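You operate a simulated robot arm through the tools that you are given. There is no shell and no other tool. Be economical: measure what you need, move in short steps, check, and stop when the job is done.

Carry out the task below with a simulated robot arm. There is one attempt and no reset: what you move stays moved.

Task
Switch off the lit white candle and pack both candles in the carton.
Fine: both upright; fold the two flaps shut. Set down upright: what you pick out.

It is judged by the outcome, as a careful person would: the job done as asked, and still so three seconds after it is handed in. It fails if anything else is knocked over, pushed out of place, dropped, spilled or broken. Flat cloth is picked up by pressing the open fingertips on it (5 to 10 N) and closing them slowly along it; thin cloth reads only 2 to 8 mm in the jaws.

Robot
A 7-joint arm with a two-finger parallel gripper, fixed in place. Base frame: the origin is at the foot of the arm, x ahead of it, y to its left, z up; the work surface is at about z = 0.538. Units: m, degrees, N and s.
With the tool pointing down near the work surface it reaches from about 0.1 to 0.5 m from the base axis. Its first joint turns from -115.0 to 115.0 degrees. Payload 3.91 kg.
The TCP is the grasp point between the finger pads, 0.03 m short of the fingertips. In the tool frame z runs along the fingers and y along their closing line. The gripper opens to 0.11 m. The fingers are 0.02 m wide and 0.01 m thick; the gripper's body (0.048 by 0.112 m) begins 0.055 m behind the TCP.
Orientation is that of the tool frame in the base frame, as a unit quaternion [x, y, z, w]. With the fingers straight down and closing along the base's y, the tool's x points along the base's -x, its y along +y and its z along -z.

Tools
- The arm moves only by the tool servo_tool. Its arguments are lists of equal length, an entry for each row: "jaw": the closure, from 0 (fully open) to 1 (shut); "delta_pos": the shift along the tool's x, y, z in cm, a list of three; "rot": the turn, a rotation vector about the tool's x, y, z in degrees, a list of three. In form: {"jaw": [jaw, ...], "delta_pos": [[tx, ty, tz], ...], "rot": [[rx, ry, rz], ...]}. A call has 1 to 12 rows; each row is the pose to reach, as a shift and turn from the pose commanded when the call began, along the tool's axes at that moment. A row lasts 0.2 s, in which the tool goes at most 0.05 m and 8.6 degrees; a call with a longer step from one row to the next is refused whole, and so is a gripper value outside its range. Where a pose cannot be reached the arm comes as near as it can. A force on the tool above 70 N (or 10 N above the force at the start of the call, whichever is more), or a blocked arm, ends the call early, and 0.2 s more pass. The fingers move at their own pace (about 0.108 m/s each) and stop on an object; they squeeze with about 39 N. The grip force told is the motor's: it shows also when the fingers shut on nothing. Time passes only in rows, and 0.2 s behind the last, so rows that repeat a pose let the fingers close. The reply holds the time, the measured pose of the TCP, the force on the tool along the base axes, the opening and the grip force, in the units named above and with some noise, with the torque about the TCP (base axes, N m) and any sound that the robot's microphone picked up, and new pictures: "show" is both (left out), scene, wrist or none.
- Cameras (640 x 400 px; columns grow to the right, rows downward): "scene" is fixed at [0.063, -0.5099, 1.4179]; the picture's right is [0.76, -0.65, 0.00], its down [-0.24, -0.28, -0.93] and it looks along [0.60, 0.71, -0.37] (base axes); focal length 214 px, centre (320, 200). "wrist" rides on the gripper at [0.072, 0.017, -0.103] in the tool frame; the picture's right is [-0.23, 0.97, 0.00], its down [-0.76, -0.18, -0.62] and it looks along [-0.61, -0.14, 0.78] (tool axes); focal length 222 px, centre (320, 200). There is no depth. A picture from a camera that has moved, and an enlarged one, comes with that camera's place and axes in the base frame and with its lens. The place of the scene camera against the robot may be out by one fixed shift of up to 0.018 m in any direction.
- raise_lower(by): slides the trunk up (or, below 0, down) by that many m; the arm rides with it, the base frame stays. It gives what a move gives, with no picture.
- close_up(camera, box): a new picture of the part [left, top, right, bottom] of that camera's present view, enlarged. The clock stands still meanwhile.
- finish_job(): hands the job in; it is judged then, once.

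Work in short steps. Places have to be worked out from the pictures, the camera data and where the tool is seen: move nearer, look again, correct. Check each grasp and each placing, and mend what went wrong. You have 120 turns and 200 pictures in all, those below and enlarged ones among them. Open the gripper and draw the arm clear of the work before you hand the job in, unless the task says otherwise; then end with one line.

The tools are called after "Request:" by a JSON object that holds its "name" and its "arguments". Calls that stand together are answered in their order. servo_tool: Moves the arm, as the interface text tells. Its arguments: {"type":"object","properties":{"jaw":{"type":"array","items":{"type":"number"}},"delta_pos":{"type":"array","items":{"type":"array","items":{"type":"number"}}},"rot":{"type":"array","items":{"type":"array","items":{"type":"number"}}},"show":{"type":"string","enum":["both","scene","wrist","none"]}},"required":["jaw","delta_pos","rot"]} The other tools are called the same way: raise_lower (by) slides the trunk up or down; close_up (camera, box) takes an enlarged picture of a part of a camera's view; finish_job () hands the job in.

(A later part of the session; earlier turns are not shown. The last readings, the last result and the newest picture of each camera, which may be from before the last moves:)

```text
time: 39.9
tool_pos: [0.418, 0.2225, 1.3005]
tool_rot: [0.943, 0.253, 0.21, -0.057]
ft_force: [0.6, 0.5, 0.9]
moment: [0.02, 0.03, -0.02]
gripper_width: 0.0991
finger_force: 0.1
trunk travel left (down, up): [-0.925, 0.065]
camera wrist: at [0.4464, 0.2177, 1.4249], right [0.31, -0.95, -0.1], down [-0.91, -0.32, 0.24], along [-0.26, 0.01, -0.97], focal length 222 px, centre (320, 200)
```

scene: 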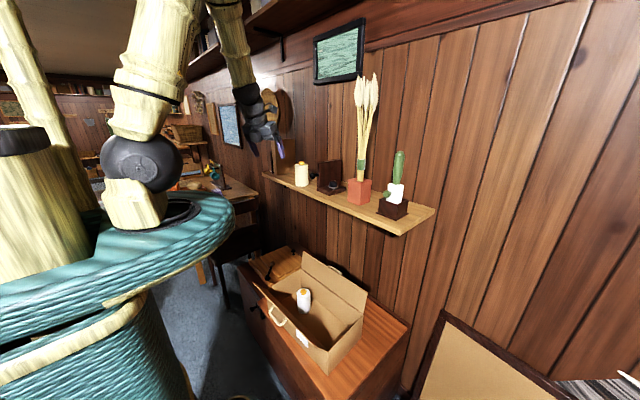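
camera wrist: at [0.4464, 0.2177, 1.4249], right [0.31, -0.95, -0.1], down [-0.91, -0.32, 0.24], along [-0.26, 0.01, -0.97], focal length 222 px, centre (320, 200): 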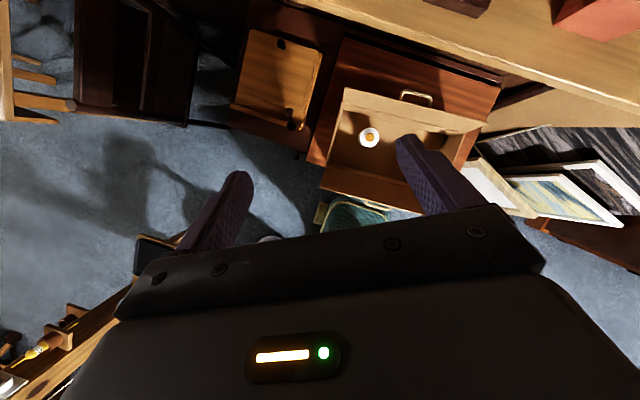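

Moving forward to hover above the cream candle.

Request:
{"name": "servo_tool", "arguments": {"jaw": [0.1, 0.1, 0.1, 0.1, 0.1, 0.1, 0.1], "delta_pos": [[3.3, 0.3, 1.5], [6.7, 0.7, 3.1], [10, 1.0, 4.7], [13.3, 1.4, 6.2], [16.7, 1.8, 7.8], [20, 2.1, 9.3], [20, 2.1, 9.3]], "rot": [[0, 0, 0], [0, 0, 0], [0, 0, 0], [0, 0, 0], [0, 0, 0], [0, 0, 0], [0, 0, 0]], "show": "wrist"}}

Request:
{"name": "close_up", "arguments": {"camera": "scene", "box": [255, 110, 365, 200]}}

```text
time: 41.5
tool_pos: [0.6185, 0.3122, 1.3022]
tool_rot: [0.943, 0.252, 0.209, -0.055]
ft_force: [-0.5, -0.4, 0.5]
moment: [0.01, -0.01, -0.03]
gripper_width: 0.0988
finger_force: 0.1
trunk travel left (down, up): [-0.925, 0.065]
camera wrist: at [0.6452, 0.308, 1.4259], right [0.31, -0.95, -0.1], down [-0.92, -0.32, 0.24], along [-0.26, 0.01, -0.97], focal length 222 px, centre (320, 200)
```

wrist: 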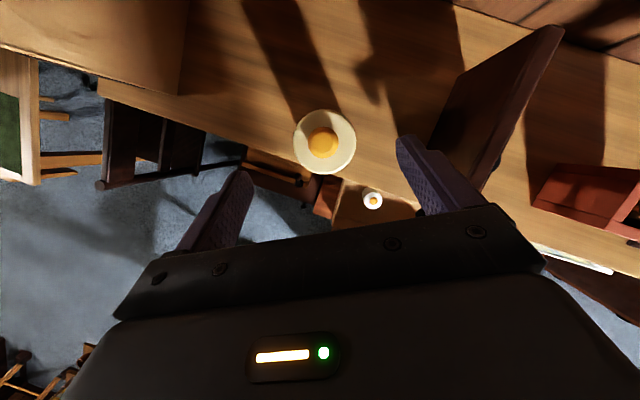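

```text
4.44 times, centred on (310, 155) of scene
camera zoom: at [0.063, -0.5099, 1.4179], right [0.76, -0.65, 0.0], down [-0.24, -0.28, -0.93], along [0.6, 0.71, -0.37], focal length 953 px, centre (364, 400)
```

zoom: 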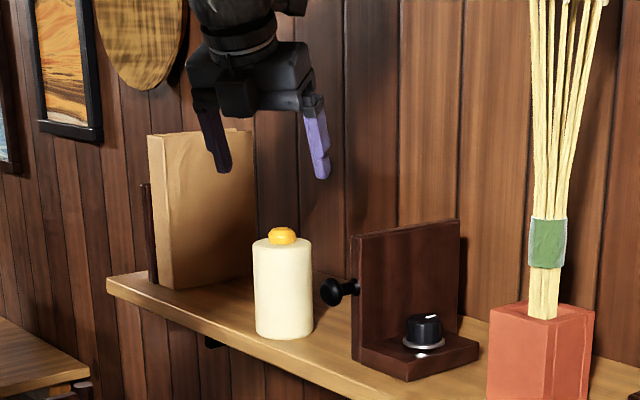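

Candle axis at about (0.642, 0.325). A black peg on the frame sits just right of it, so I'll check the clearance.

Request:
{"name": "close_up", "arguments": {"camera": "wrist", "box": [270, 60, 530, 222]}}

Request:
{"name": "close_up", "arguments": {"camera": "scene", "box": [290, 150, 346, 200]}}

```text
2.46 times, centred on (400, 141) of wrist
camera zoom: at [0.6452, 0.308, 1.4259], right [0.31, -0.95, -0.1], down [-0.92, -0.32, 0.24], along [-0.26, 0.01, -0.97], focal length 547 px, centre (123, 345)
```

zoom: 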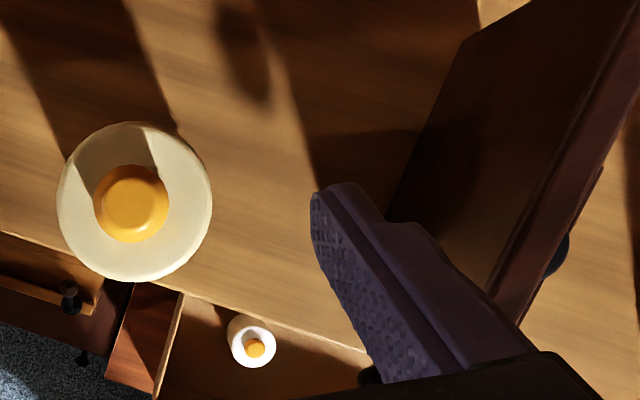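

```text
8.00 times, centred on (318, 175) of scene
camera zoom: at [0.063, -0.5099, 1.4179], right [0.76, -0.65, 0.0], down [-0.24, -0.28, -0.93], along [0.6, 0.71, -0.37], focal length 1716 px, centre (336, 400)
```

zoom: 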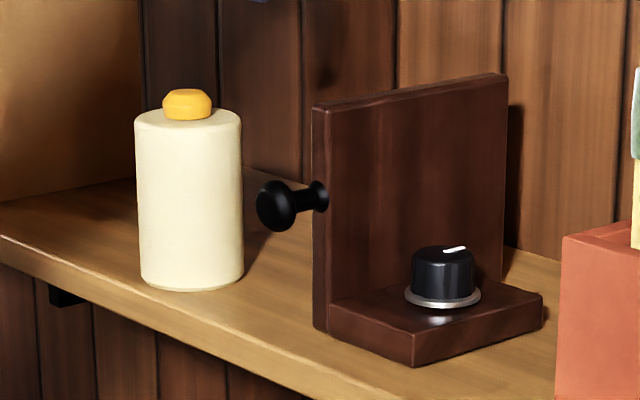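

The peg is at about (0.61, 0.19), ~8 cm clear of the right finger's path. I'll align and descend around the candle as before, closing at TCP z 1.165.

Request:
{"name": "servo_tool", "arguments": {"jaw": [0.1, 0.1, 0.1, 0.1, 0.1], "delta_pos": [[2.4, 0, 1.1], [1.0, 0, 4.2], [-0.4, 0, 7.2], [-1.55, 0, 9.7], [-1.55, 0, 9.7]], "rot": [[0, 0, 0], [0, 0, 0], [0, 0, 0], [0, 0, 0], [0, 0, 0]], "show": "wrist"}}

```text
time: 42.7
tool_pos: [0.6434, 0.3265, 1.2058]
tool_rot: [0.943, 0.253, 0.209, -0.056]
ft_force: [-0.1, 0.1, -0.1]
moment: [-0.02, 0.0, 0.01]
gripper_width: 0.0987
finger_force: 0.1
trunk travel left (down, up): [-0.925, 0.065]
camera wrist: at [0.6697, 0.3229, 1.3296], right [0.31, -0.95, -0.1], down [-0.92, -0.32, 0.24], along [-0.26, 0.01, -0.97], focal length 222 px, centre (320, 200)
```

wrist: 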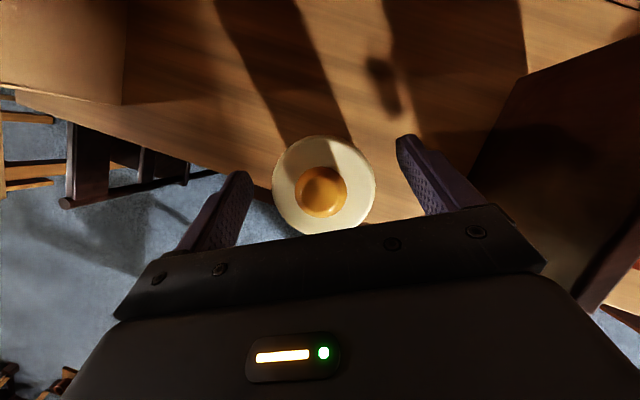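

Centred between the fingers. Down 4 cm and close.

Request:
{"name": "servo_tool", "arguments": {"jaw": [0.1, 0.1, 0.1, 0.3, 0.5, 0.5, 0.5], "delta_pos": [[-0.85, 0, 1.8], [-1.7, 0, 3.65], [-1.7, 0, 3.65], [-1.7, 0, 3.65], [-1.7, 0, 3.65], [-1.7, 0, 3.65], [-1.7, 0, 3.65]], "rot": [[0, 0, 0], [0, 0, 0], [0, 0, 0], [0, 0, 0], [0, 0, 0], [0, 0, 0], [0, 0, 0]], "show": "wrist"}}

```text
time: 44.3
tool_pos: [0.6463, 0.327, 1.1662]
tool_rot: [0.943, 0.252, 0.208, -0.056]
ft_force: [-0.2, 0.6, -0.1]
moment: [0.02, -0.02, 0.0]
gripper_width: 0.0631
finger_force: 38.5
trunk travel left (down, up): [-0.925, 0.065]
camera wrist: at [0.6726, 0.3223, 1.2902], right [0.31, -0.95, -0.1], down [-0.91, -0.32, 0.24], along [-0.26, 0.01, -0.97], focal length 222 px, centre (320, 200)
```

wrist: 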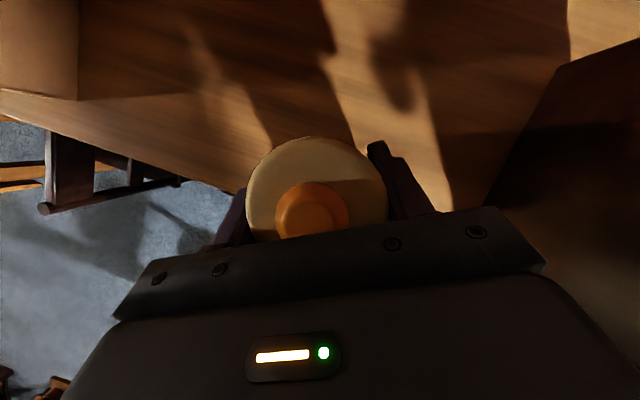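

Gripped (63 mm). Lift 10 cm and draw back as before.

Request:
{"name": "servo_tool", "arguments": {"jaw": [0.5, 0.5, 0.5, 0.5, 0.5, 0.5, 0.5, 0.5, 0.5, 0.5, 0.5], "delta_pos": [[0.8, 0, -1.8], [2.1, 0, -4.5], [3.4, 0, -7.2], [4.2, 0, -9.1], [0.6, 0, -10.8], [-3.0, 0, -12.5], [-6.7, 0, -14.2], [-10.3, 0, -15.9], [-13.9, 0, -17.5], [-16, 0, -18.5], [-16, 0, -18.5]], "rot": [[0, 0, 0], [0, 0, 0], [0, 0, 0], [0, 0, 0], [0, 0, 0], [0, 0, 0], [0, 0, 0], [0, 0, 0], [0, 0, 0], [0, 0, 0], [0, 0, 0]], "show": "scene"}}

```text
time: 46.7
tool_pos: [0.4527, 0.2138, 1.2645]
tool_rot: [0.943, 0.251, 0.209, -0.056]
ft_force: [0.3, 0.4, -2.6]
moment: [0.0, 0.0, 0.01]
gripper_width: 0.0633
finger_force: 39.2
trunk travel left (down, up): [-0.925, 0.065]
```

scene: 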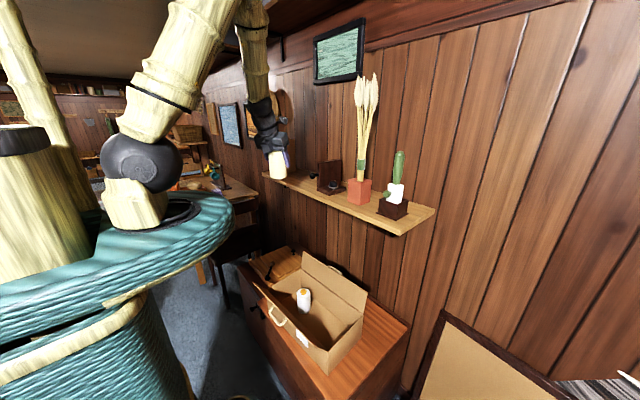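

Secure. Carry back to about (0.40, 0.05) with yaw 10°, then lower the trunk.

Request:
{"name": "servo_tool", "arguments": {"jaw": [0.5, 0.5, 0.5, 0.5, 0.5, 0.5], "delta_pos": [[-2.3, 2.3, -1.1], [-4.6, 4.6, -2.2], [-7.0, 6.9, -3.2], [-9.3, 9.2, -4.3], [-11.6, 11.5, -5.4], [-11.6, 11.5, -5.4]], "rot": [[-1.7, 0, 3.6], [-3.4, 0, 7.2], [-5.1, 0, 10.9], [-6.8, 0, 14.5], [-8.45, 0, 18.1], [-8.45, 0, 18.1]], "show": "none"}}

Request:
{"name": "raise_lower", "arguments": {"by": -0.4}}

Request:
{"name": "servo_tool", "arguments": {"jaw": [0.5], "delta_pos": [[0, 0, 0]], "rot": [[0, 0, 0]]}}

```text
time: 48.1
tool_pos: [0.4005, 0.0507, 1.2677]
tool_rot: [0.973, 0.085, 0.214, -0.019]
ft_force: [-0.3, -0.5, -3.3]
moment: [-0.01, 0.0, 0.0]
gripper_width: 0.0629
finger_force: 39.2
out of reach, approached as far as the arm can: row 5, 6
trunk travel left (down, up): [-0.925, 0.065]
```

```text
time: 52.0
tool_pos: [0.4006, 0.0489, 0.8671]
tool_rot: [0.973, 0.084, 0.215, -0.019]
ft_force: [0.0, 0.1, -2.2]
moment: [-0.02, 0.01, -0.01]
gripper_width: 0.0633
finger_force: 39.0
trunk travel left (down, up): [-0.525, 0.465]
```

```text
time: 52.4
tool_pos: [0.4018, 0.0496, 0.8666]
tool_rot: [0.973, 0.085, 0.215, -0.019]
ft_force: [-0.1, 1.0, -2.1]
moment: [0.01, -0.02, -0.03]
gripper_width: 0.0632
finger_force: 38.9
trunk travel left (down, up): [-0.525, 0.465]
camera wrist: at [0.4255, 0.0368, 0.9915], right [-0.03, -0.99, -0.1], down [-0.97, 0.01, 0.25], along [-0.24, 0.1, -0.96], focal length 222 px, centre (320, 200)
```

scene: 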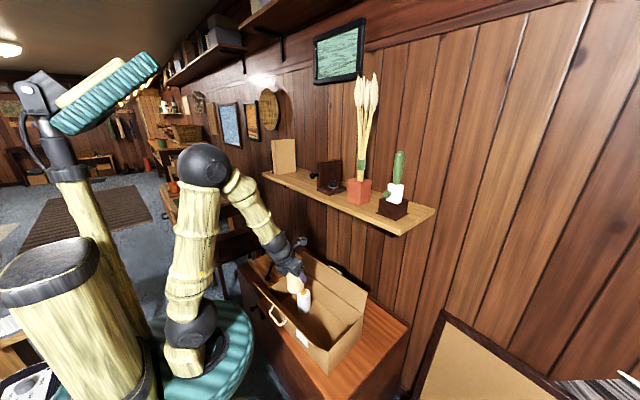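
wrist: 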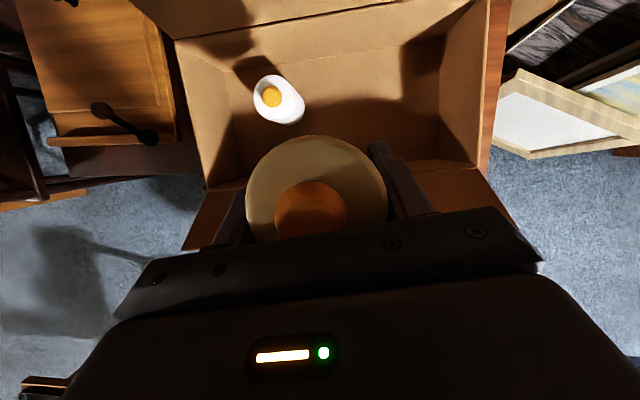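

Moving over the carton's right half, to about (0.495, 0.005), ~13 cm from the white candle.

Request:
{"name": "servo_tool", "arguments": {"jaw": [0.5, 0.5, 0.5, 0.5, 0.5], "delta_pos": [[1.9, 1.5, 0.9], [3.9, 3.0, 1.8], [5.8, 4.5, 2.7], [7.7, 6.0, 3.6], [7.7, 6.0, 3.6]], "rot": [[0, 0, 0], [0, 0, 0], [0, 0, 0], [0, 0, 0], [0, 0, 0]]}}

Request:
{"name": "close_up", "arguments": {"camera": "scene", "box": [225, 200, 385, 380]}}

```text
time: 53.6
tool_pos: [0.4964, 0.0052, 0.8651]
tool_rot: [0.973, 0.085, 0.214, -0.019]
ft_force: [0.4, -0.4, -2.9]
moment: [-0.01, -0.01, 0.04]
gripper_width: 0.063
finger_force: 39.0
trunk travel left (down, up): [-0.525, 0.465]
camera wrist: at [0.52, -0.008, 0.9904], right [-0.03, -0.99, -0.1], down [-0.97, 0.01, 0.25], along [-0.24, 0.1, -0.96], focal length 222 px, centre (320, 200)
```

scene: 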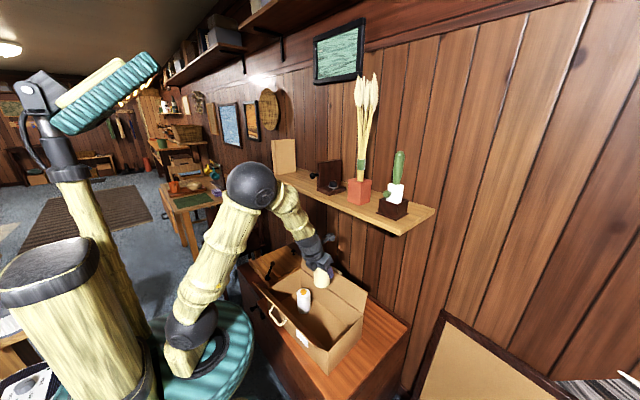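
wrist: 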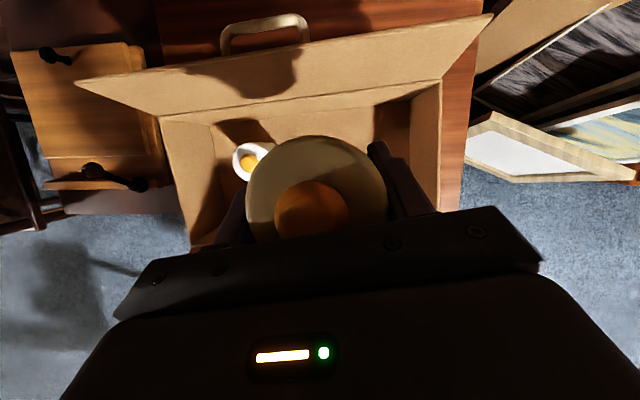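

```text
2.22 times, centred on (305, 290) of scene
camera zoom: at [0.063, -0.5099, 1.4179], right [0.76, -0.65, 0.0], down [-0.24, -0.28, -0.93], along [0.6, 0.71, -0.37], focal length 477 px, centre (353, 0)
```

zoom: 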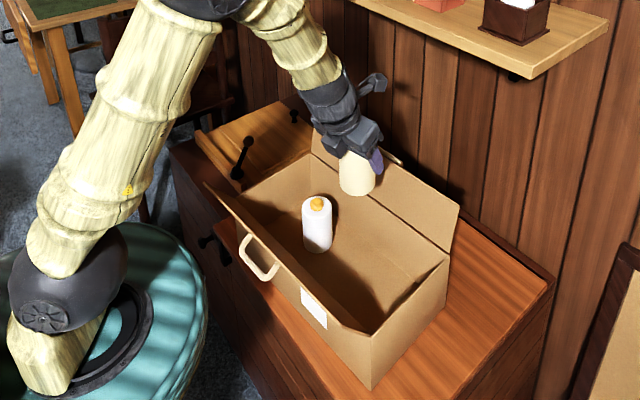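

Aligned. Lower by trunk to just above the floor, then feel for contact.

Request:
{"name": "raise_lower", "arguments": {"by": -0.23}}

Request:
{"name": "servo_tool", "arguments": {"jaw": [0.5, 0.5, 0.5, 0.5], "delta_pos": [[-0.3, 0, 0.7], [-0.7, 0, 1.5], [-0.97, 0, 2.1], [-0.97, 0, 2.1]], "rot": [[0, 0, 0], [0, 0, 0], [0, 0, 0], [0, 0, 0]], "show": "wrist"}}

```text
time: 56.0
tool_pos: [0.496, 0.0051, 0.6356]
tool_rot: [0.973, 0.085, 0.215, -0.019]
ft_force: [0.0, 0.0, -2.8]
moment: [0.03, -0.02, 0.01]
gripper_width: 0.0627
finger_force: 39.3
trunk travel left (down, up): [-0.295, 0.695]
```

```text
time: 57.0
tool_pos: [0.4952, 0.0056, 0.6122]
tool_rot: [0.973, 0.085, 0.215, -0.019]
ft_force: [0.9, -0.3, -3.4]
moment: [0.06, 0.0, 0.03]
gripper_width: 0.063
finger_force: 38.7
trunk travel left (down, up): [-0.295, 0.695]
camera wrist: at [0.5189, -0.0077, 0.7372], right [-0.03, -0.99, -0.1], down [-0.97, 0.01, 0.25], along [-0.24, 0.1, -0.96], focal length 222 px, centre (320, 200)
```

wrist: 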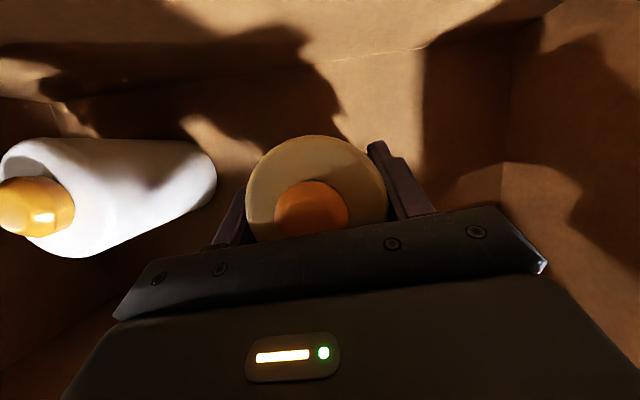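

Request:
{"name": "servo_tool", "arguments": {"jaw": [0.5, 0.5, 0.5], "delta_pos": [[-0.1, 0, 0.22], [-0.21, 0, 0.45], [-0.21, 0, 0.45]], "rot": [[0, 0, 0], [0, 0, 0], [0, 0, 0]], "show": "none"}}

```text
time: 57.8
tool_pos: [0.4939, 0.006, 0.6092]
tool_rot: [0.973, 0.085, 0.216, -0.019]
ft_force: [-2.9, 1.2, 6.8]
moment: [0.12, 0.08, -0.02]
gripper_width: 0.063
finger_force: 39.4
trunk travel left (down, up): [-0.295, 0.695]
```

Light floor contact (~10 N). Open here.

Request:
{"name": "servo_tool", "arguments": {"jaw": [0.5, 0.4, 0.25, 0.2, 0.2], "delta_pos": [[0, 0, 0], [0, 0, 0], [0, 0, 0], [0, 0, 0], [0, 0, 0]], "rot": [[0, 0, 0], [0, 0, 0], [0, 0, 0], [0, 0, 0], [0, 0, 0]], "show": "wrist"}}

Request:
{"name": "raise_lower", "arguments": {"by": 0.3}}

Request:
{"name": "servo_tool", "arguments": {"jaw": [0.2], "delta_pos": [[0, 0, 0]], "rot": [[0, 0, 0]]}}

Request:
{"name": "close_up", "arguments": {"camera": "scene", "box": [225, 200, 385, 380]}}

```text
time: 59.0
tool_pos: [0.4945, 0.0053, 0.6082]
tool_rot: [0.973, 0.085, 0.214, -0.018]
ft_force: [0.2, 0.1, 0.2]
moment: [-0.01, 0.0, 0.07]
gripper_width: 0.0878
finger_force: 0.2
trunk travel left (down, up): [-0.295, 0.695]
camera wrist: at [0.519, -0.0074, 0.7324], right [-0.03, -0.99, -0.1], down [-0.97, 0.01, 0.25], along [-0.24, 0.1, -0.96], focal length 222 px, centre (320, 200)
```

wrist: 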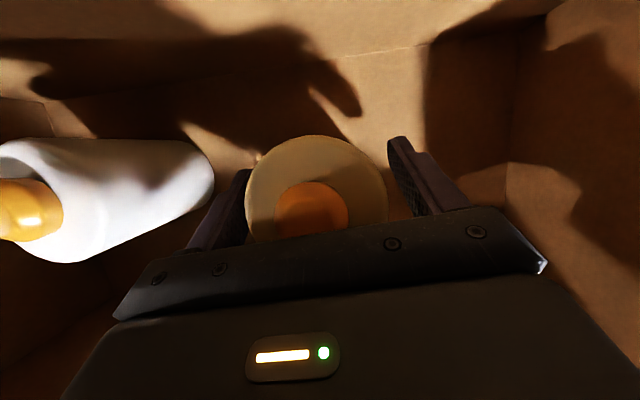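

```text
time: 62.0
tool_pos: [0.494, 0.0051, 0.9088]
tool_rot: [0.973, 0.085, 0.215, -0.019]
ft_force: [1.0, -0.3, -0.2]
moment: [0.01, 0.03, 0.0]
gripper_width: 0.088
finger_force: 0.0
trunk travel left (down, up): [-0.595, 0.395]
```

```text
time: 62.4
tool_pos: [0.4948, 0.0061, 0.9085]
tool_rot: [0.973, 0.085, 0.215, -0.019]
ft_force: [-0.5, 0.6, 0.2]
moment: [-0.01, -0.01, 0.01]
gripper_width: 0.088
finger_force: 0.0
trunk travel left (down, up): [-0.595, 0.395]
camera wrist: at [0.519, -0.0074, 1.0324], right [-0.03, -0.99, -0.1], down [-0.97, 0.01, 0.25], along [-0.24, 0.1, -0.96], focal length 222 px, centre (320, 200)
```

scene: 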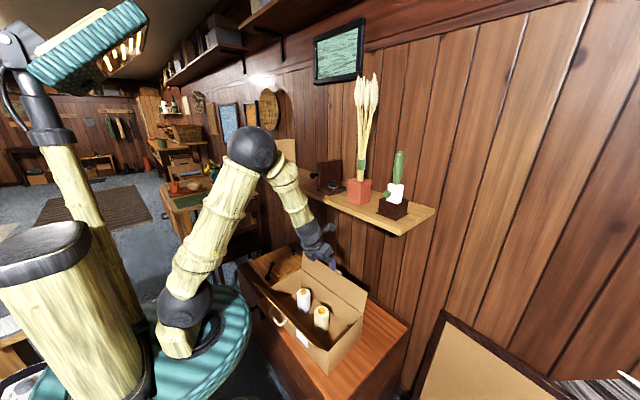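
wrist: 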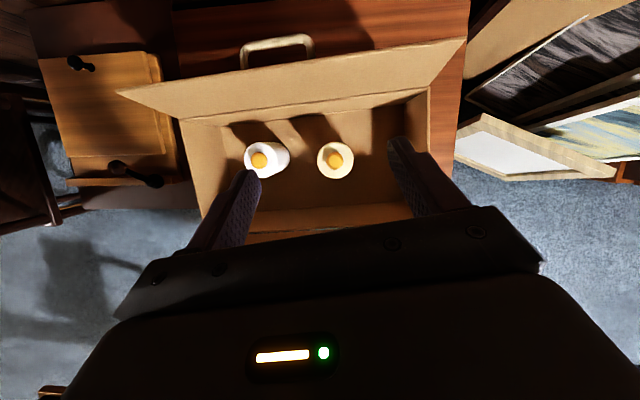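

```text
2.22 times, centred on (305, 290) of scene
camera zoom: at [0.063, -0.5099, 1.4179], right [0.76, -0.65, 0.0], down [-0.24, -0.28, -0.93], along [0.6, 0.71, -0.37], focal length 477 px, centre (353, 0)
```

zoom: 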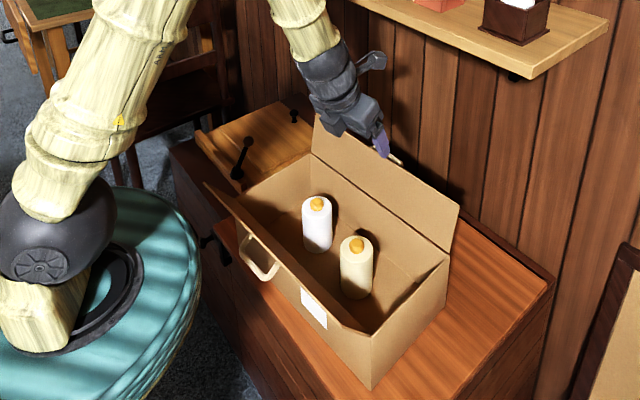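

Both candles stand upright in the carton and the jaws are clear. Next the far flap (leaning ~13° toward the wall, top edge about x 0.61, z 0.78): I'll close the fingers, tilt to 45°, and move the tips over and behind it.

Request:
{"name": "servo_tool", "arguments": {"jaw": [1, 1, 1, 1, 1, 1], "delta_pos": [[2.9, -0.5, 1.4], [5.8, -0.9, 2.7], [8.7, -1.4, 4.1], [11.6, -1.8, 5.4], [14.5, -2.3, 6.8], [14.5, -2.3, 6.8]], "rot": [[0, 4, 0], [0, 8, 0], [0, 12, 0], [0, 16, 0], [0, 20, 0], [0, 20, 0]]}}

Request:
{"name": "close_up", "arguments": {"camera": "scene", "box": [245, 190, 405, 370]}}

```text
time: 63.8
tool_pos: [0.6492, 0.0564, 0.9081]
tool_rot: [0.921, 0.081, 0.381, -0.033]
ft_force: [0.1, 0.4, 0.6]
moment: [-0.01, -0.01, -0.02]
gripper_width: 0.0
finger_force: 37.8
trunk travel left (down, up): [-0.595, 0.395]
camera wrist: at [0.63, 0.0355, 1.0318], right [0.01, -0.99, -0.16], down [-1.0, 0.01, -0.1], along [0.1, 0.16, -0.98], focal length 222 px, centre (320, 200)
```

scene: 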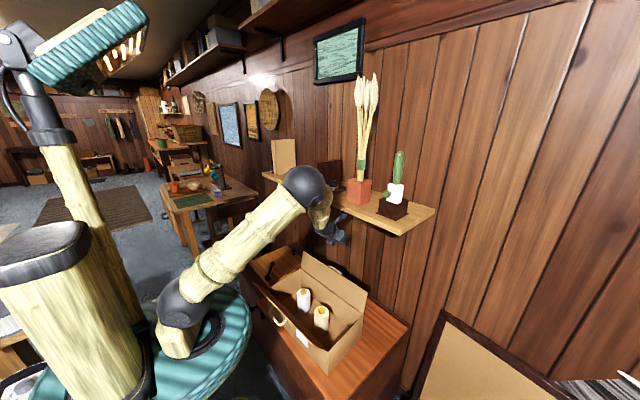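
wrist: 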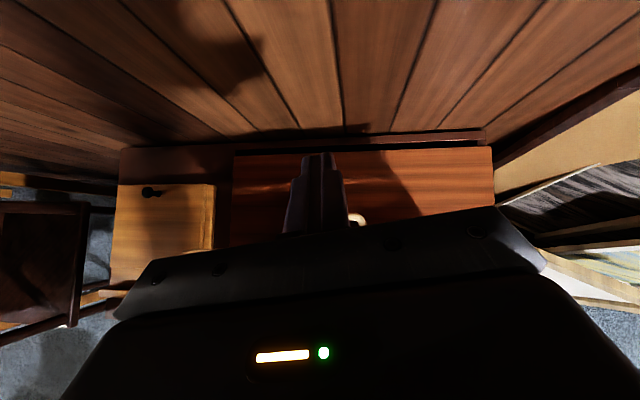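

```text
2.22 times, centred on (325, 280) of scene
camera zoom: at [0.063, -0.5099, 1.4179], right [0.76, -0.65, 0.0], down [-0.24, -0.28, -0.93], along [0.6, 0.71, -0.37], focal length 477 px, centre (309, 22)
```

zoom: 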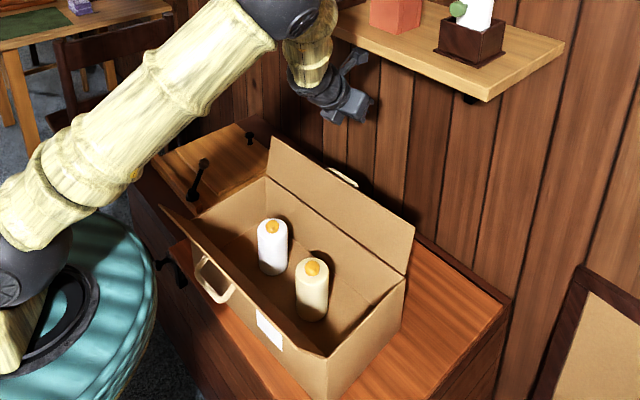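

The elbow is at about x 0.47, clear of the shelf edge (x≈0.61). I'll lower 12 cm so the tips hook behind the flap's top edge.

Request:
{"name": "raise_lower", "arguments": {"by": -0.12}}

Request:
{"name": "servo_tool", "arguments": {"jaw": [1], "delta_pos": [[0, 0, 0]], "rot": [[0, 0, 0]]}}

Request:
{"name": "close_up", "arguments": {"camera": "scene", "box": [245, 190, 405, 370]}}

```text
time: 65.3
tool_pos: [0.6487, 0.0568, 0.7881]
tool_rot: [0.921, 0.08, 0.38, -0.033]
ft_force: [-0.5, -0.1, -0.8]
moment: [-0.02, 0.0, -0.01]
gripper_width: 0.0
finger_force: 37.6
trunk travel left (down, up): [-0.475, 0.515]
```

```text
time: 65.7
tool_pos: [0.6487, 0.0566, 0.7863]
tool_rot: [0.921, 0.08, 0.38, -0.033]
ft_force: [0.6, -0.3, -0.7]
moment: [-0.03, 0.01, 0.01]
gripper_width: 0.0001
finger_force: 37.6
trunk travel left (down, up): [-0.475, 0.515]
camera wrist: at [0.6297, 0.0354, 0.9117], right [0.01, -0.99, -0.16], down [-1.0, 0.01, -0.1], along [0.1, 0.16, -0.98], focal length 222 px, centre (320, 200)
```

scene: 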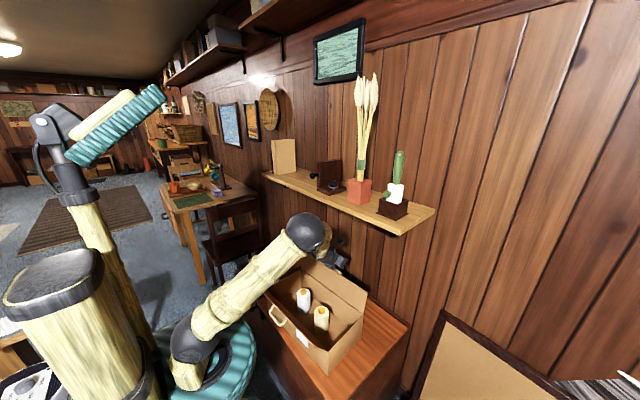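
wrist: 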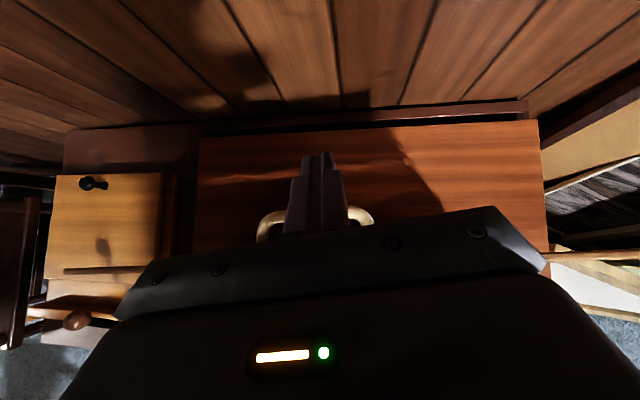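

```text
2.22 times, centred on (325, 280) of scene
camera zoom: at [0.063, -0.5099, 1.4179], right [0.76, -0.65, 0.0], down [-0.24, -0.28, -0.93], along [0.6, 0.71, -0.37], focal length 477 px, centre (309, 22)
```

zoom: 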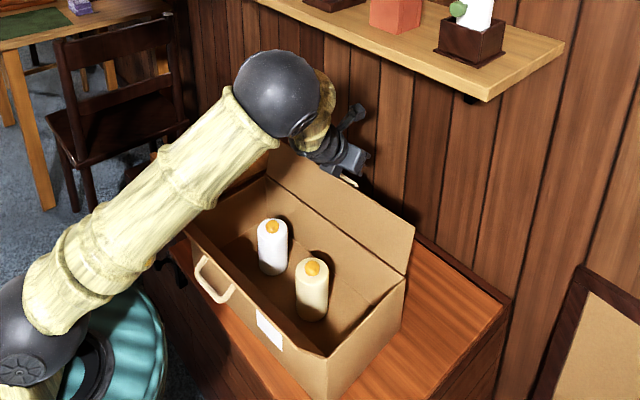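

Tips are behind the flap with no contact yet. I'll draw straight back toward the base in small steps to fold it.

Request:
{"name": "servo_tool", "arguments": {"jaw": [1, 1, 1, 1, 1, 1, 1], "delta_pos": [[-0.7, 0, -0.7], [-1.4, 0, -1.4], [-2.1, 0, -2.1], [-2.8, 0, -2.8], [-3.5, 0, -3.5], [-4.2, 0, -4.2], [-4.9, 0, -4.9]], "rot": [[0, 0, 0], [0, 0, 0], [0, 0, 0], [0, 0, 0], [0, 0, 0], [0, 0, 0], [0, 0, 0]]}}

Request:
{"name": "close_up", "arguments": {"camera": "scene", "box": [245, 190, 405, 370]}}

```text
time: 67.3
tool_pos: [0.5797, 0.0436, 0.7864]
tool_rot: [0.921, 0.079, 0.38, -0.033]
ft_force: [-0.5, 0.4, -0.1]
moment: [0.01, 0.01, 0.0]
gripper_width: 0.0
finger_force: 37.9
trunk travel left (down, up): [-0.475, 0.515]
camera wrist: at [0.561, 0.0224, 0.9119], right [0.01, -0.99, -0.16], down [-1.0, 0.01, -0.09], along [0.09, 0.16, -0.98], focal length 222 px, centre (320, 200)
```

scene: 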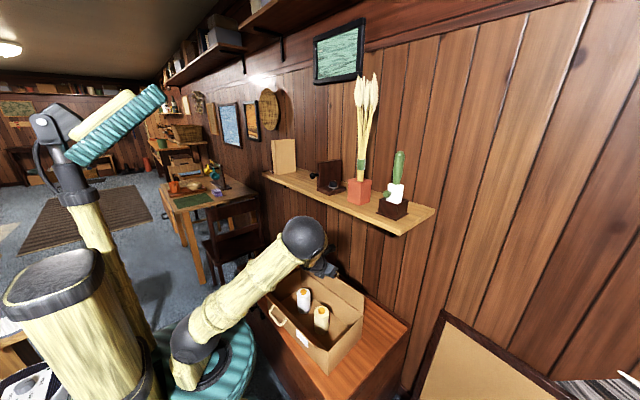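
wrist: 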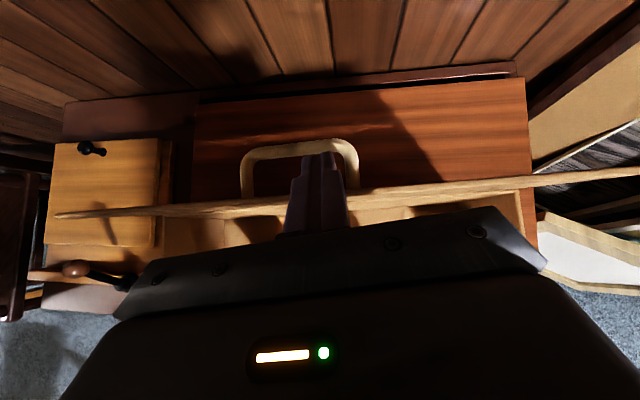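

```text
2.22 times, centred on (325, 280) of scene
camera zoom: at [0.063, -0.5099, 1.4179], right [0.76, -0.65, 0.0], down [-0.24, -0.28, -0.93], along [0.6, 0.71, -0.37], focal length 477 px, centre (309, 22)
```

zoom: 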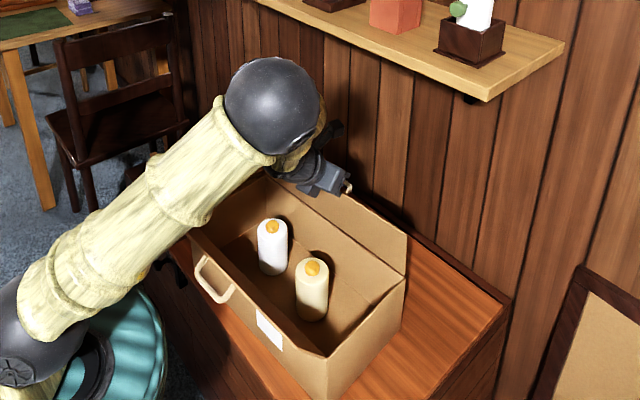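

The flap is now about vertical and following with negligible force. Continue drawing back, starting to press down.

Request:
{"name": "servo_tool", "arguments": {"jaw": [1, 1, 1, 1, 1, 1, 1, 1], "delta_pos": [[-0.8, 0, -0.8], [-1.6, 0, -1.6], [-2.4, 0, -2.4], [-3.3, 0, -3.1], [-4.3, 0, -3.7], [-5.3, 0, -4.3], [-6.4, 0, -4.6], [-6.4, 0, -4.6]], "rot": [[0, 0, 0], [0, 0, 0], [0, 0, 0], [0, 0, 0], [0, 0, 0], [0, 0, 0], [0, 0, 0], [0, 0, 0]]}}

Request:
{"name": "close_up", "arguments": {"camera": "scene", "box": [245, 190, 405, 370]}}

```text
time: 69.1
tool_pos: [0.5037, 0.0318, 0.775]
tool_rot: [0.921, 0.08, 0.38, -0.033]
ft_force: [0.0, 0.4, 0.8]
moment: [0.01, 0.0, 0.0]
gripper_width: 0.0001
finger_force: 37.4
trunk travel left (down, up): [-0.475, 0.515]
camera wrist: at [0.4843, 0.0105, 0.8994], right [0.01, -0.99, -0.16], down [-1.0, 0.01, -0.1], along [0.1, 0.16, -0.98], focal length 222 px, centre (320, 200)
```

scene: 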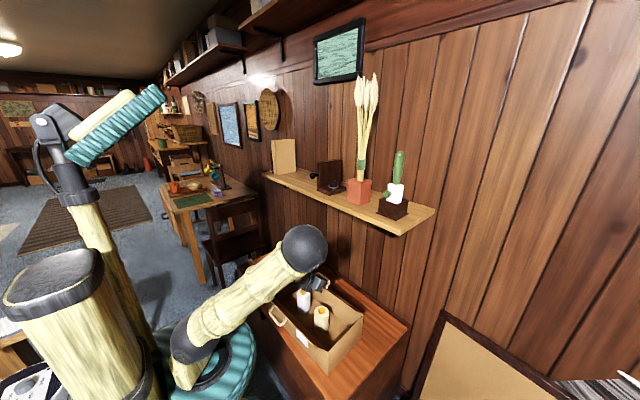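
wrist: 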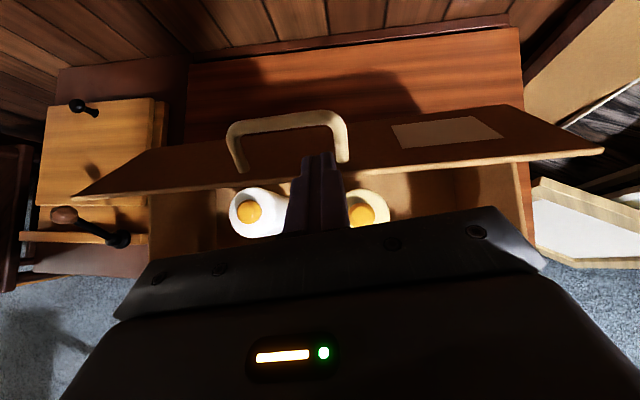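

```text
2.22 times, centred on (325, 280) of scene
camera zoom: at [0.063, -0.5099, 1.4179], right [0.76, -0.65, 0.0], down [-0.24, -0.28, -0.93], along [0.6, 0.71, -0.37], focal length 477 px, centre (309, 22)
```

zoom: 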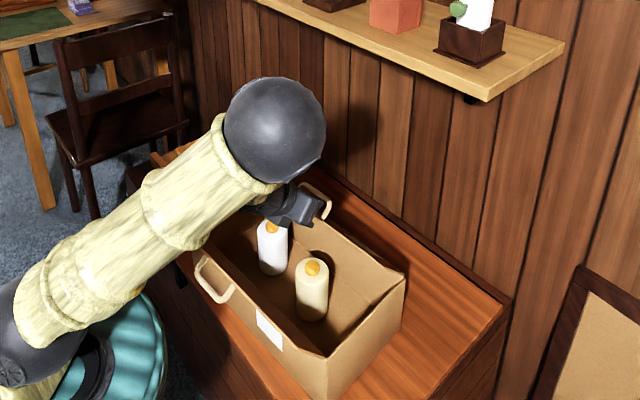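

The flap is folded ~40° inward and holds by itself. A handle loop on its face (y 0.02–0.08) is right at my fingers, so I'll lift, shift 7 cm right of it, and press there instead.

Request:
{"name": "servo_tool", "arguments": {"jaw": [1, 1, 1, 1, 1, 1], "delta_pos": [[1.8, 0, -1.8], [3.54, 0, -3.54], [4, 2.5, -3], [4.5, 5, -2.6], [5, 7.5, -2], [5, 7.5, -2]], "rot": [[0, 0, 0], [0, 0, 0], [0, 0, 0], [0, 0, 0], [0, 0, 0], [0, 0, 0]]}}

Request:
{"name": "close_up", "arguments": {"camera": "scene", "box": [245, 190, 405, 370]}}

```text
time: 70.5
tool_pos: [0.5375, -0.0387, 0.8239]
tool_rot: [0.921, 0.08, 0.381, -0.033]
ft_force: [0.8, 0.7, -0.2]
moment: [0.0, 0.0, 0.0]
gripper_width: 0.0
finger_force: 37.6
trunk travel left (down, up): [-0.475, 0.515]
camera wrist: at [0.5191, -0.0592, 0.9482], right [0.01, -0.99, -0.16], down [-1.0, 0.0, -0.1], along [0.1, 0.16, -0.98], focal length 222 px, centre (320, 200)
```

scene: 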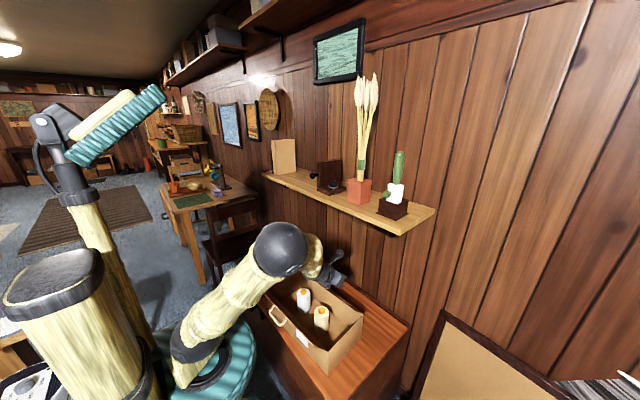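
wrist: 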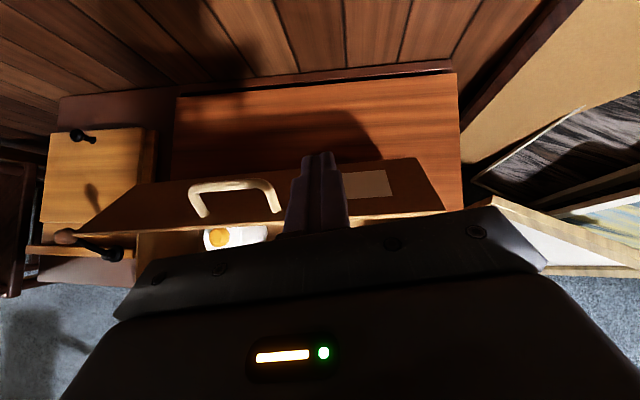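

```text
2.22 times, centred on (325, 280) of scene
camera zoom: at [0.063, -0.5099, 1.4179], right [0.76, -0.65, 0.0], down [-0.24, -0.28, -0.93], along [0.6, 0.71, -0.37], focal length 477 px, centre (309, 22)
```

zoom: 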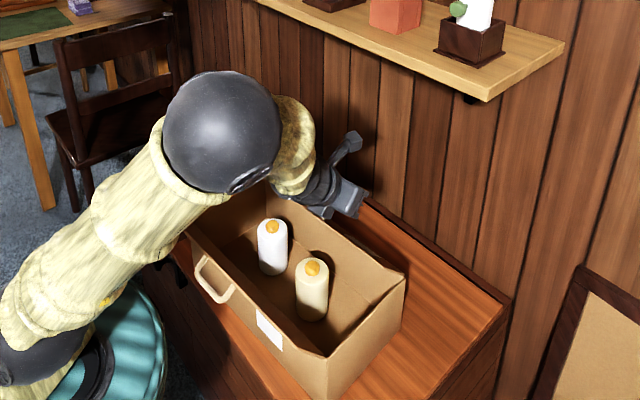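

The flap holds and I'm between handle and label. Press it down, tip going to about z 0.69 near the free-edge side.

Request:
{"name": "servo_tool", "arguments": {"jaw": [1, 1, 1, 1, 1, 1, 1, 1], "delta_pos": [[-2.2, 0, 1.2], [-4.4, 0, 2.4], [-5.9, 0, 2.8], [-7.5, 0, 3.1], [-9.0, 0, 3.5], [-10.1, 0, 4.2], [-11.1, 0, 4.9], [-11.1, 0, 4.9]], "rot": [[0, 0, 0], [0, 0, 0], [0, 0, 0], [0, 0, 0], [0, 0, 0], [0, 0, 0], [0, 0, 0], [0, 0, 0]]}}

Request:
{"name": "close_up", "arguments": {"camera": "scene", "box": [245, 190, 405, 370]}}

```text
time: 72.3
tool_pos: [0.4938, -0.0474, 0.7115]
tool_rot: [0.92, 0.08, 0.382, -0.033]
ft_force: [0.3, 0.1, -0.1]
moment: [0.0, 0.0, -0.02]
gripper_width: 0.0
finger_force: 37.9
trunk travel left (down, up): [-0.475, 0.515]
camera wrist: at [0.4748, -0.0685, 0.8364], right [0.01, -0.99, -0.16], down [-1.0, 0.0, -0.1], along [0.1, 0.16, -0.98], focal length 222 px, centre (320, 200)
```

scene: 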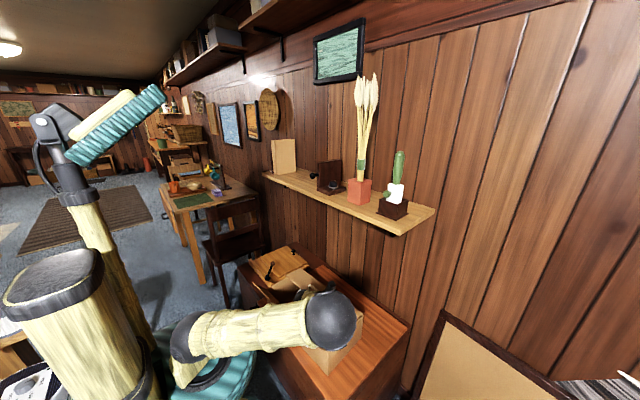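
wrist: 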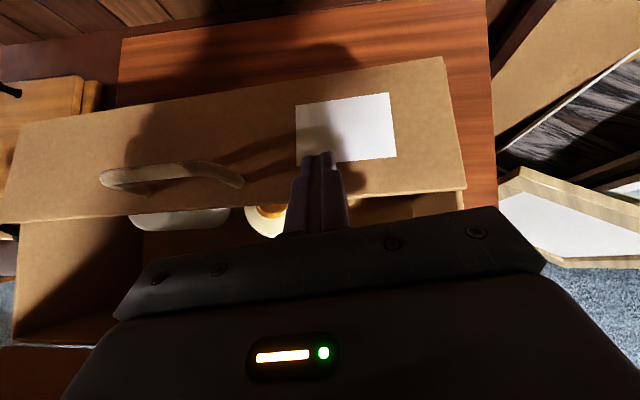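

```text
2.22 times, centred on (325, 280) of scene
camera zoom: at [0.063, -0.5099, 1.4179], right [0.76, -0.65, 0.0], down [-0.24, -0.28, -0.93], along [0.6, 0.71, -0.37], focal length 477 px, centre (309, 22)
```

zoom: 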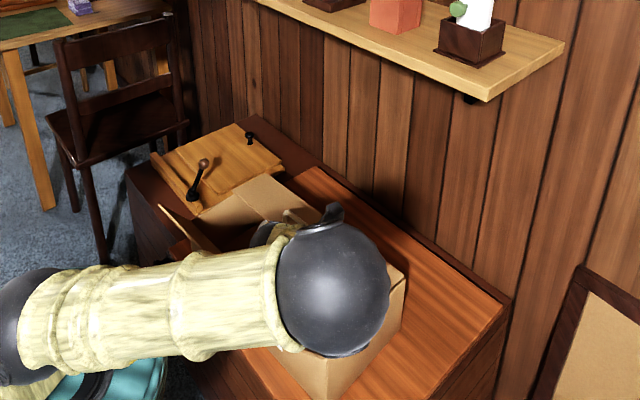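

The far flap is nearly shut, but the elbow swung out sideways at this tilt. I'll back straight up so it returns, then look.

Request:
{"name": "servo_tool", "arguments": {"jaw": [1, 1, 1, 1, 1, 1], "delta_pos": [[2, 0, -1], [4, 0, -2.5], [6, 0, -4.2], [8, 0, -6], [10, 0, -8], [10, 0, -8]], "rot": [[0, 0, 0], [0, 0, 0], [0, 0, 0], [0, 0, 0], [0, 0, 0], [0, 0, 0]]}}

Request:
{"name": "close_up", "arguments": {"camera": "scene", "box": [245, 190, 405, 370]}}

```text
time: 73.7
tool_pos: [0.5092, -0.0438, 0.8405]
tool_rot: [0.92, 0.081, 0.381, -0.034]
ft_force: [0.3, 0.1, 1.0]
moment: [0.02, -0.01, -0.03]
gripper_width: 0.0
finger_force: 37.4
trunk travel left (down, up): [-0.475, 0.515]
camera wrist: at [0.4897, -0.0651, 0.9648], right [0.01, -0.99, -0.16], down [-1.0, 0.0, -0.1], along [0.1, 0.16, -0.98], focal length 222 px, centre (320, 200)
```

scene: 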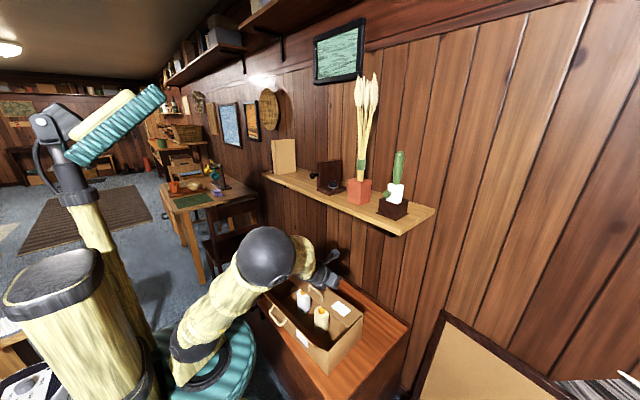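
wrist: 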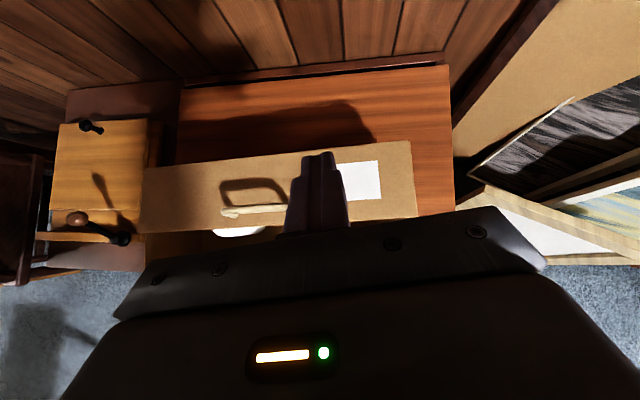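

```text
2.22 times, centred on (325, 280) of scene
camera zoom: at [0.063, -0.5099, 1.4179], right [0.76, -0.65, 0.0], down [-0.24, -0.28, -0.93], along [0.6, 0.71, -0.37], focal length 477 px, centre (309, 22)
```

zoom: 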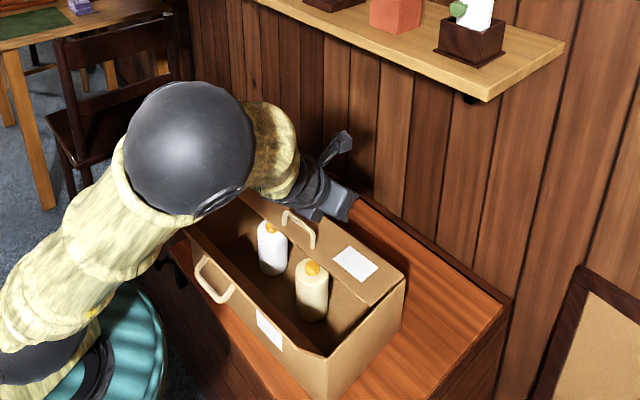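

Request:
{"name": "close_up", "arguments": {"camera": "scene", "box": [260, 270, 370, 385]}}

```text
3.48 times, centred on (315, 328) of scene
camera zoom: at [0.063, -0.5099, 1.4179], right [0.76, -0.65, 0.0], down [-0.24, -0.28, -0.93], along [0.6, 0.71, -0.37], focal length 746 px, centre (337, -244)
```

zoom: 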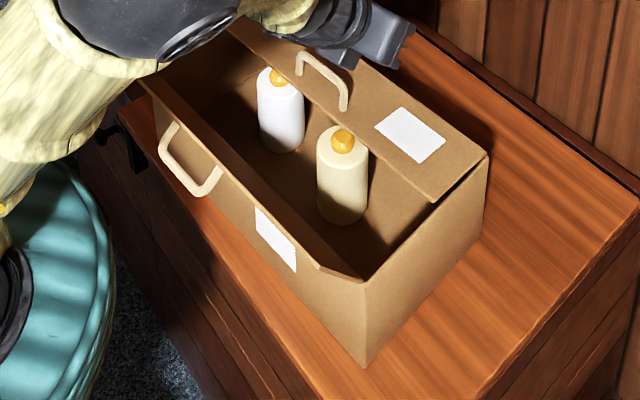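

The far flap is down almost flush. The near flap leans outward (free edge about x 0.325, z 0.76). I'll bring the tool back over toward (0.30, 0.03, 0.91), nearly vertical, to look at it from above.

Request:
{"name": "servo_tool", "arguments": {"jaw": [1, 1, 1, 1, 1, 1, 1, 1], "delta_pos": [[-1.2, -1.6, -2.7], [-2.5, -3.1, -5.3], [-3.7, -4.7, -8], [-5, -6.2, -10.6], [-6.2, -7.8, -13.3], [-7.5, -9.3, -15.9], [-8.7, -10.9, -18.6], [-8.7, -10.9, -18.6]], "rot": [[0, -5, 0], [0, -10, 0], [0, -15, 0], [0, -20, 0], [0, -25, 0], [0, -30, 0], [0, -35, 0], [0, -35, 0]]}}

Request:
{"name": "close_up", "arguments": {"camera": "scene", "box": [245, 190, 405, 370]}}

```text
time: 75.5
tool_pos: [0.2997, 0.0301, 0.9101]
tool_rot: [0.993, 0.087, 0.085, -0.008]
ft_force: [0.7, 0.9, 0.3]
moment: [-0.01, 0.01, 0.02]
gripper_width: 0.0
finger_force: 37.9
trunk travel left (down, up): [-0.475, 0.515]
camera wrist: at [0.3543, 0.022, 1.0237], right [-0.05, -1.0, -0.04], down [-0.87, 0.03, 0.48], along [-0.48, 0.06, -0.87], focal length 222 px, centre (320, 200)
```

scene: 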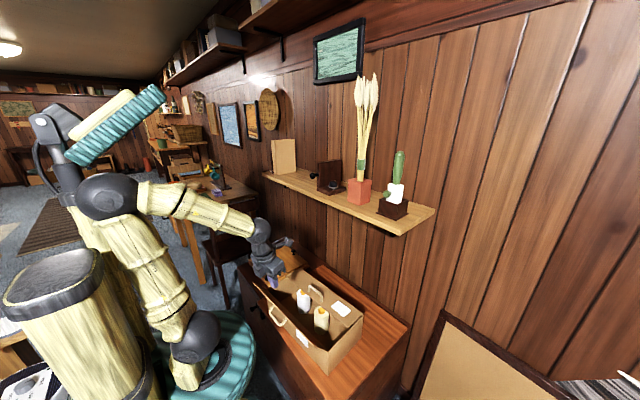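
wrist: 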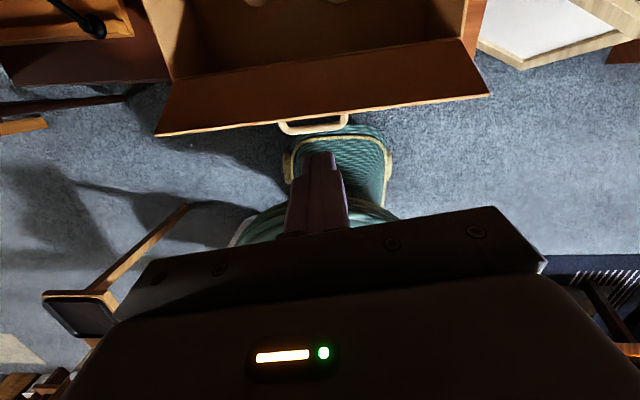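

```text
2.22 times, centred on (325, 280) of scene
camera zoom: at [0.063, -0.5099, 1.4179], right [0.76, -0.65, 0.0], down [-0.24, -0.28, -0.93], along [0.6, 0.71, -0.37], focal length 477 px, centre (309, 22)
```

zoom: 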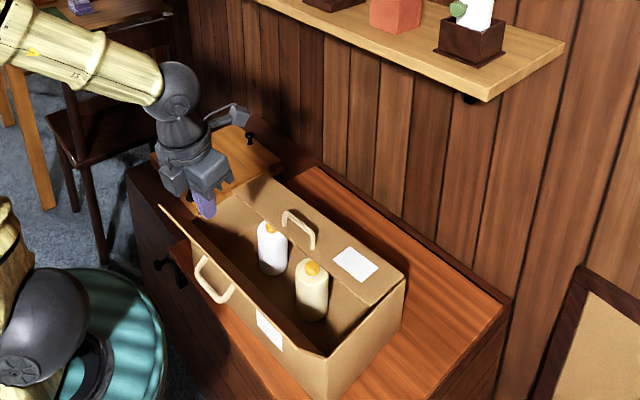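

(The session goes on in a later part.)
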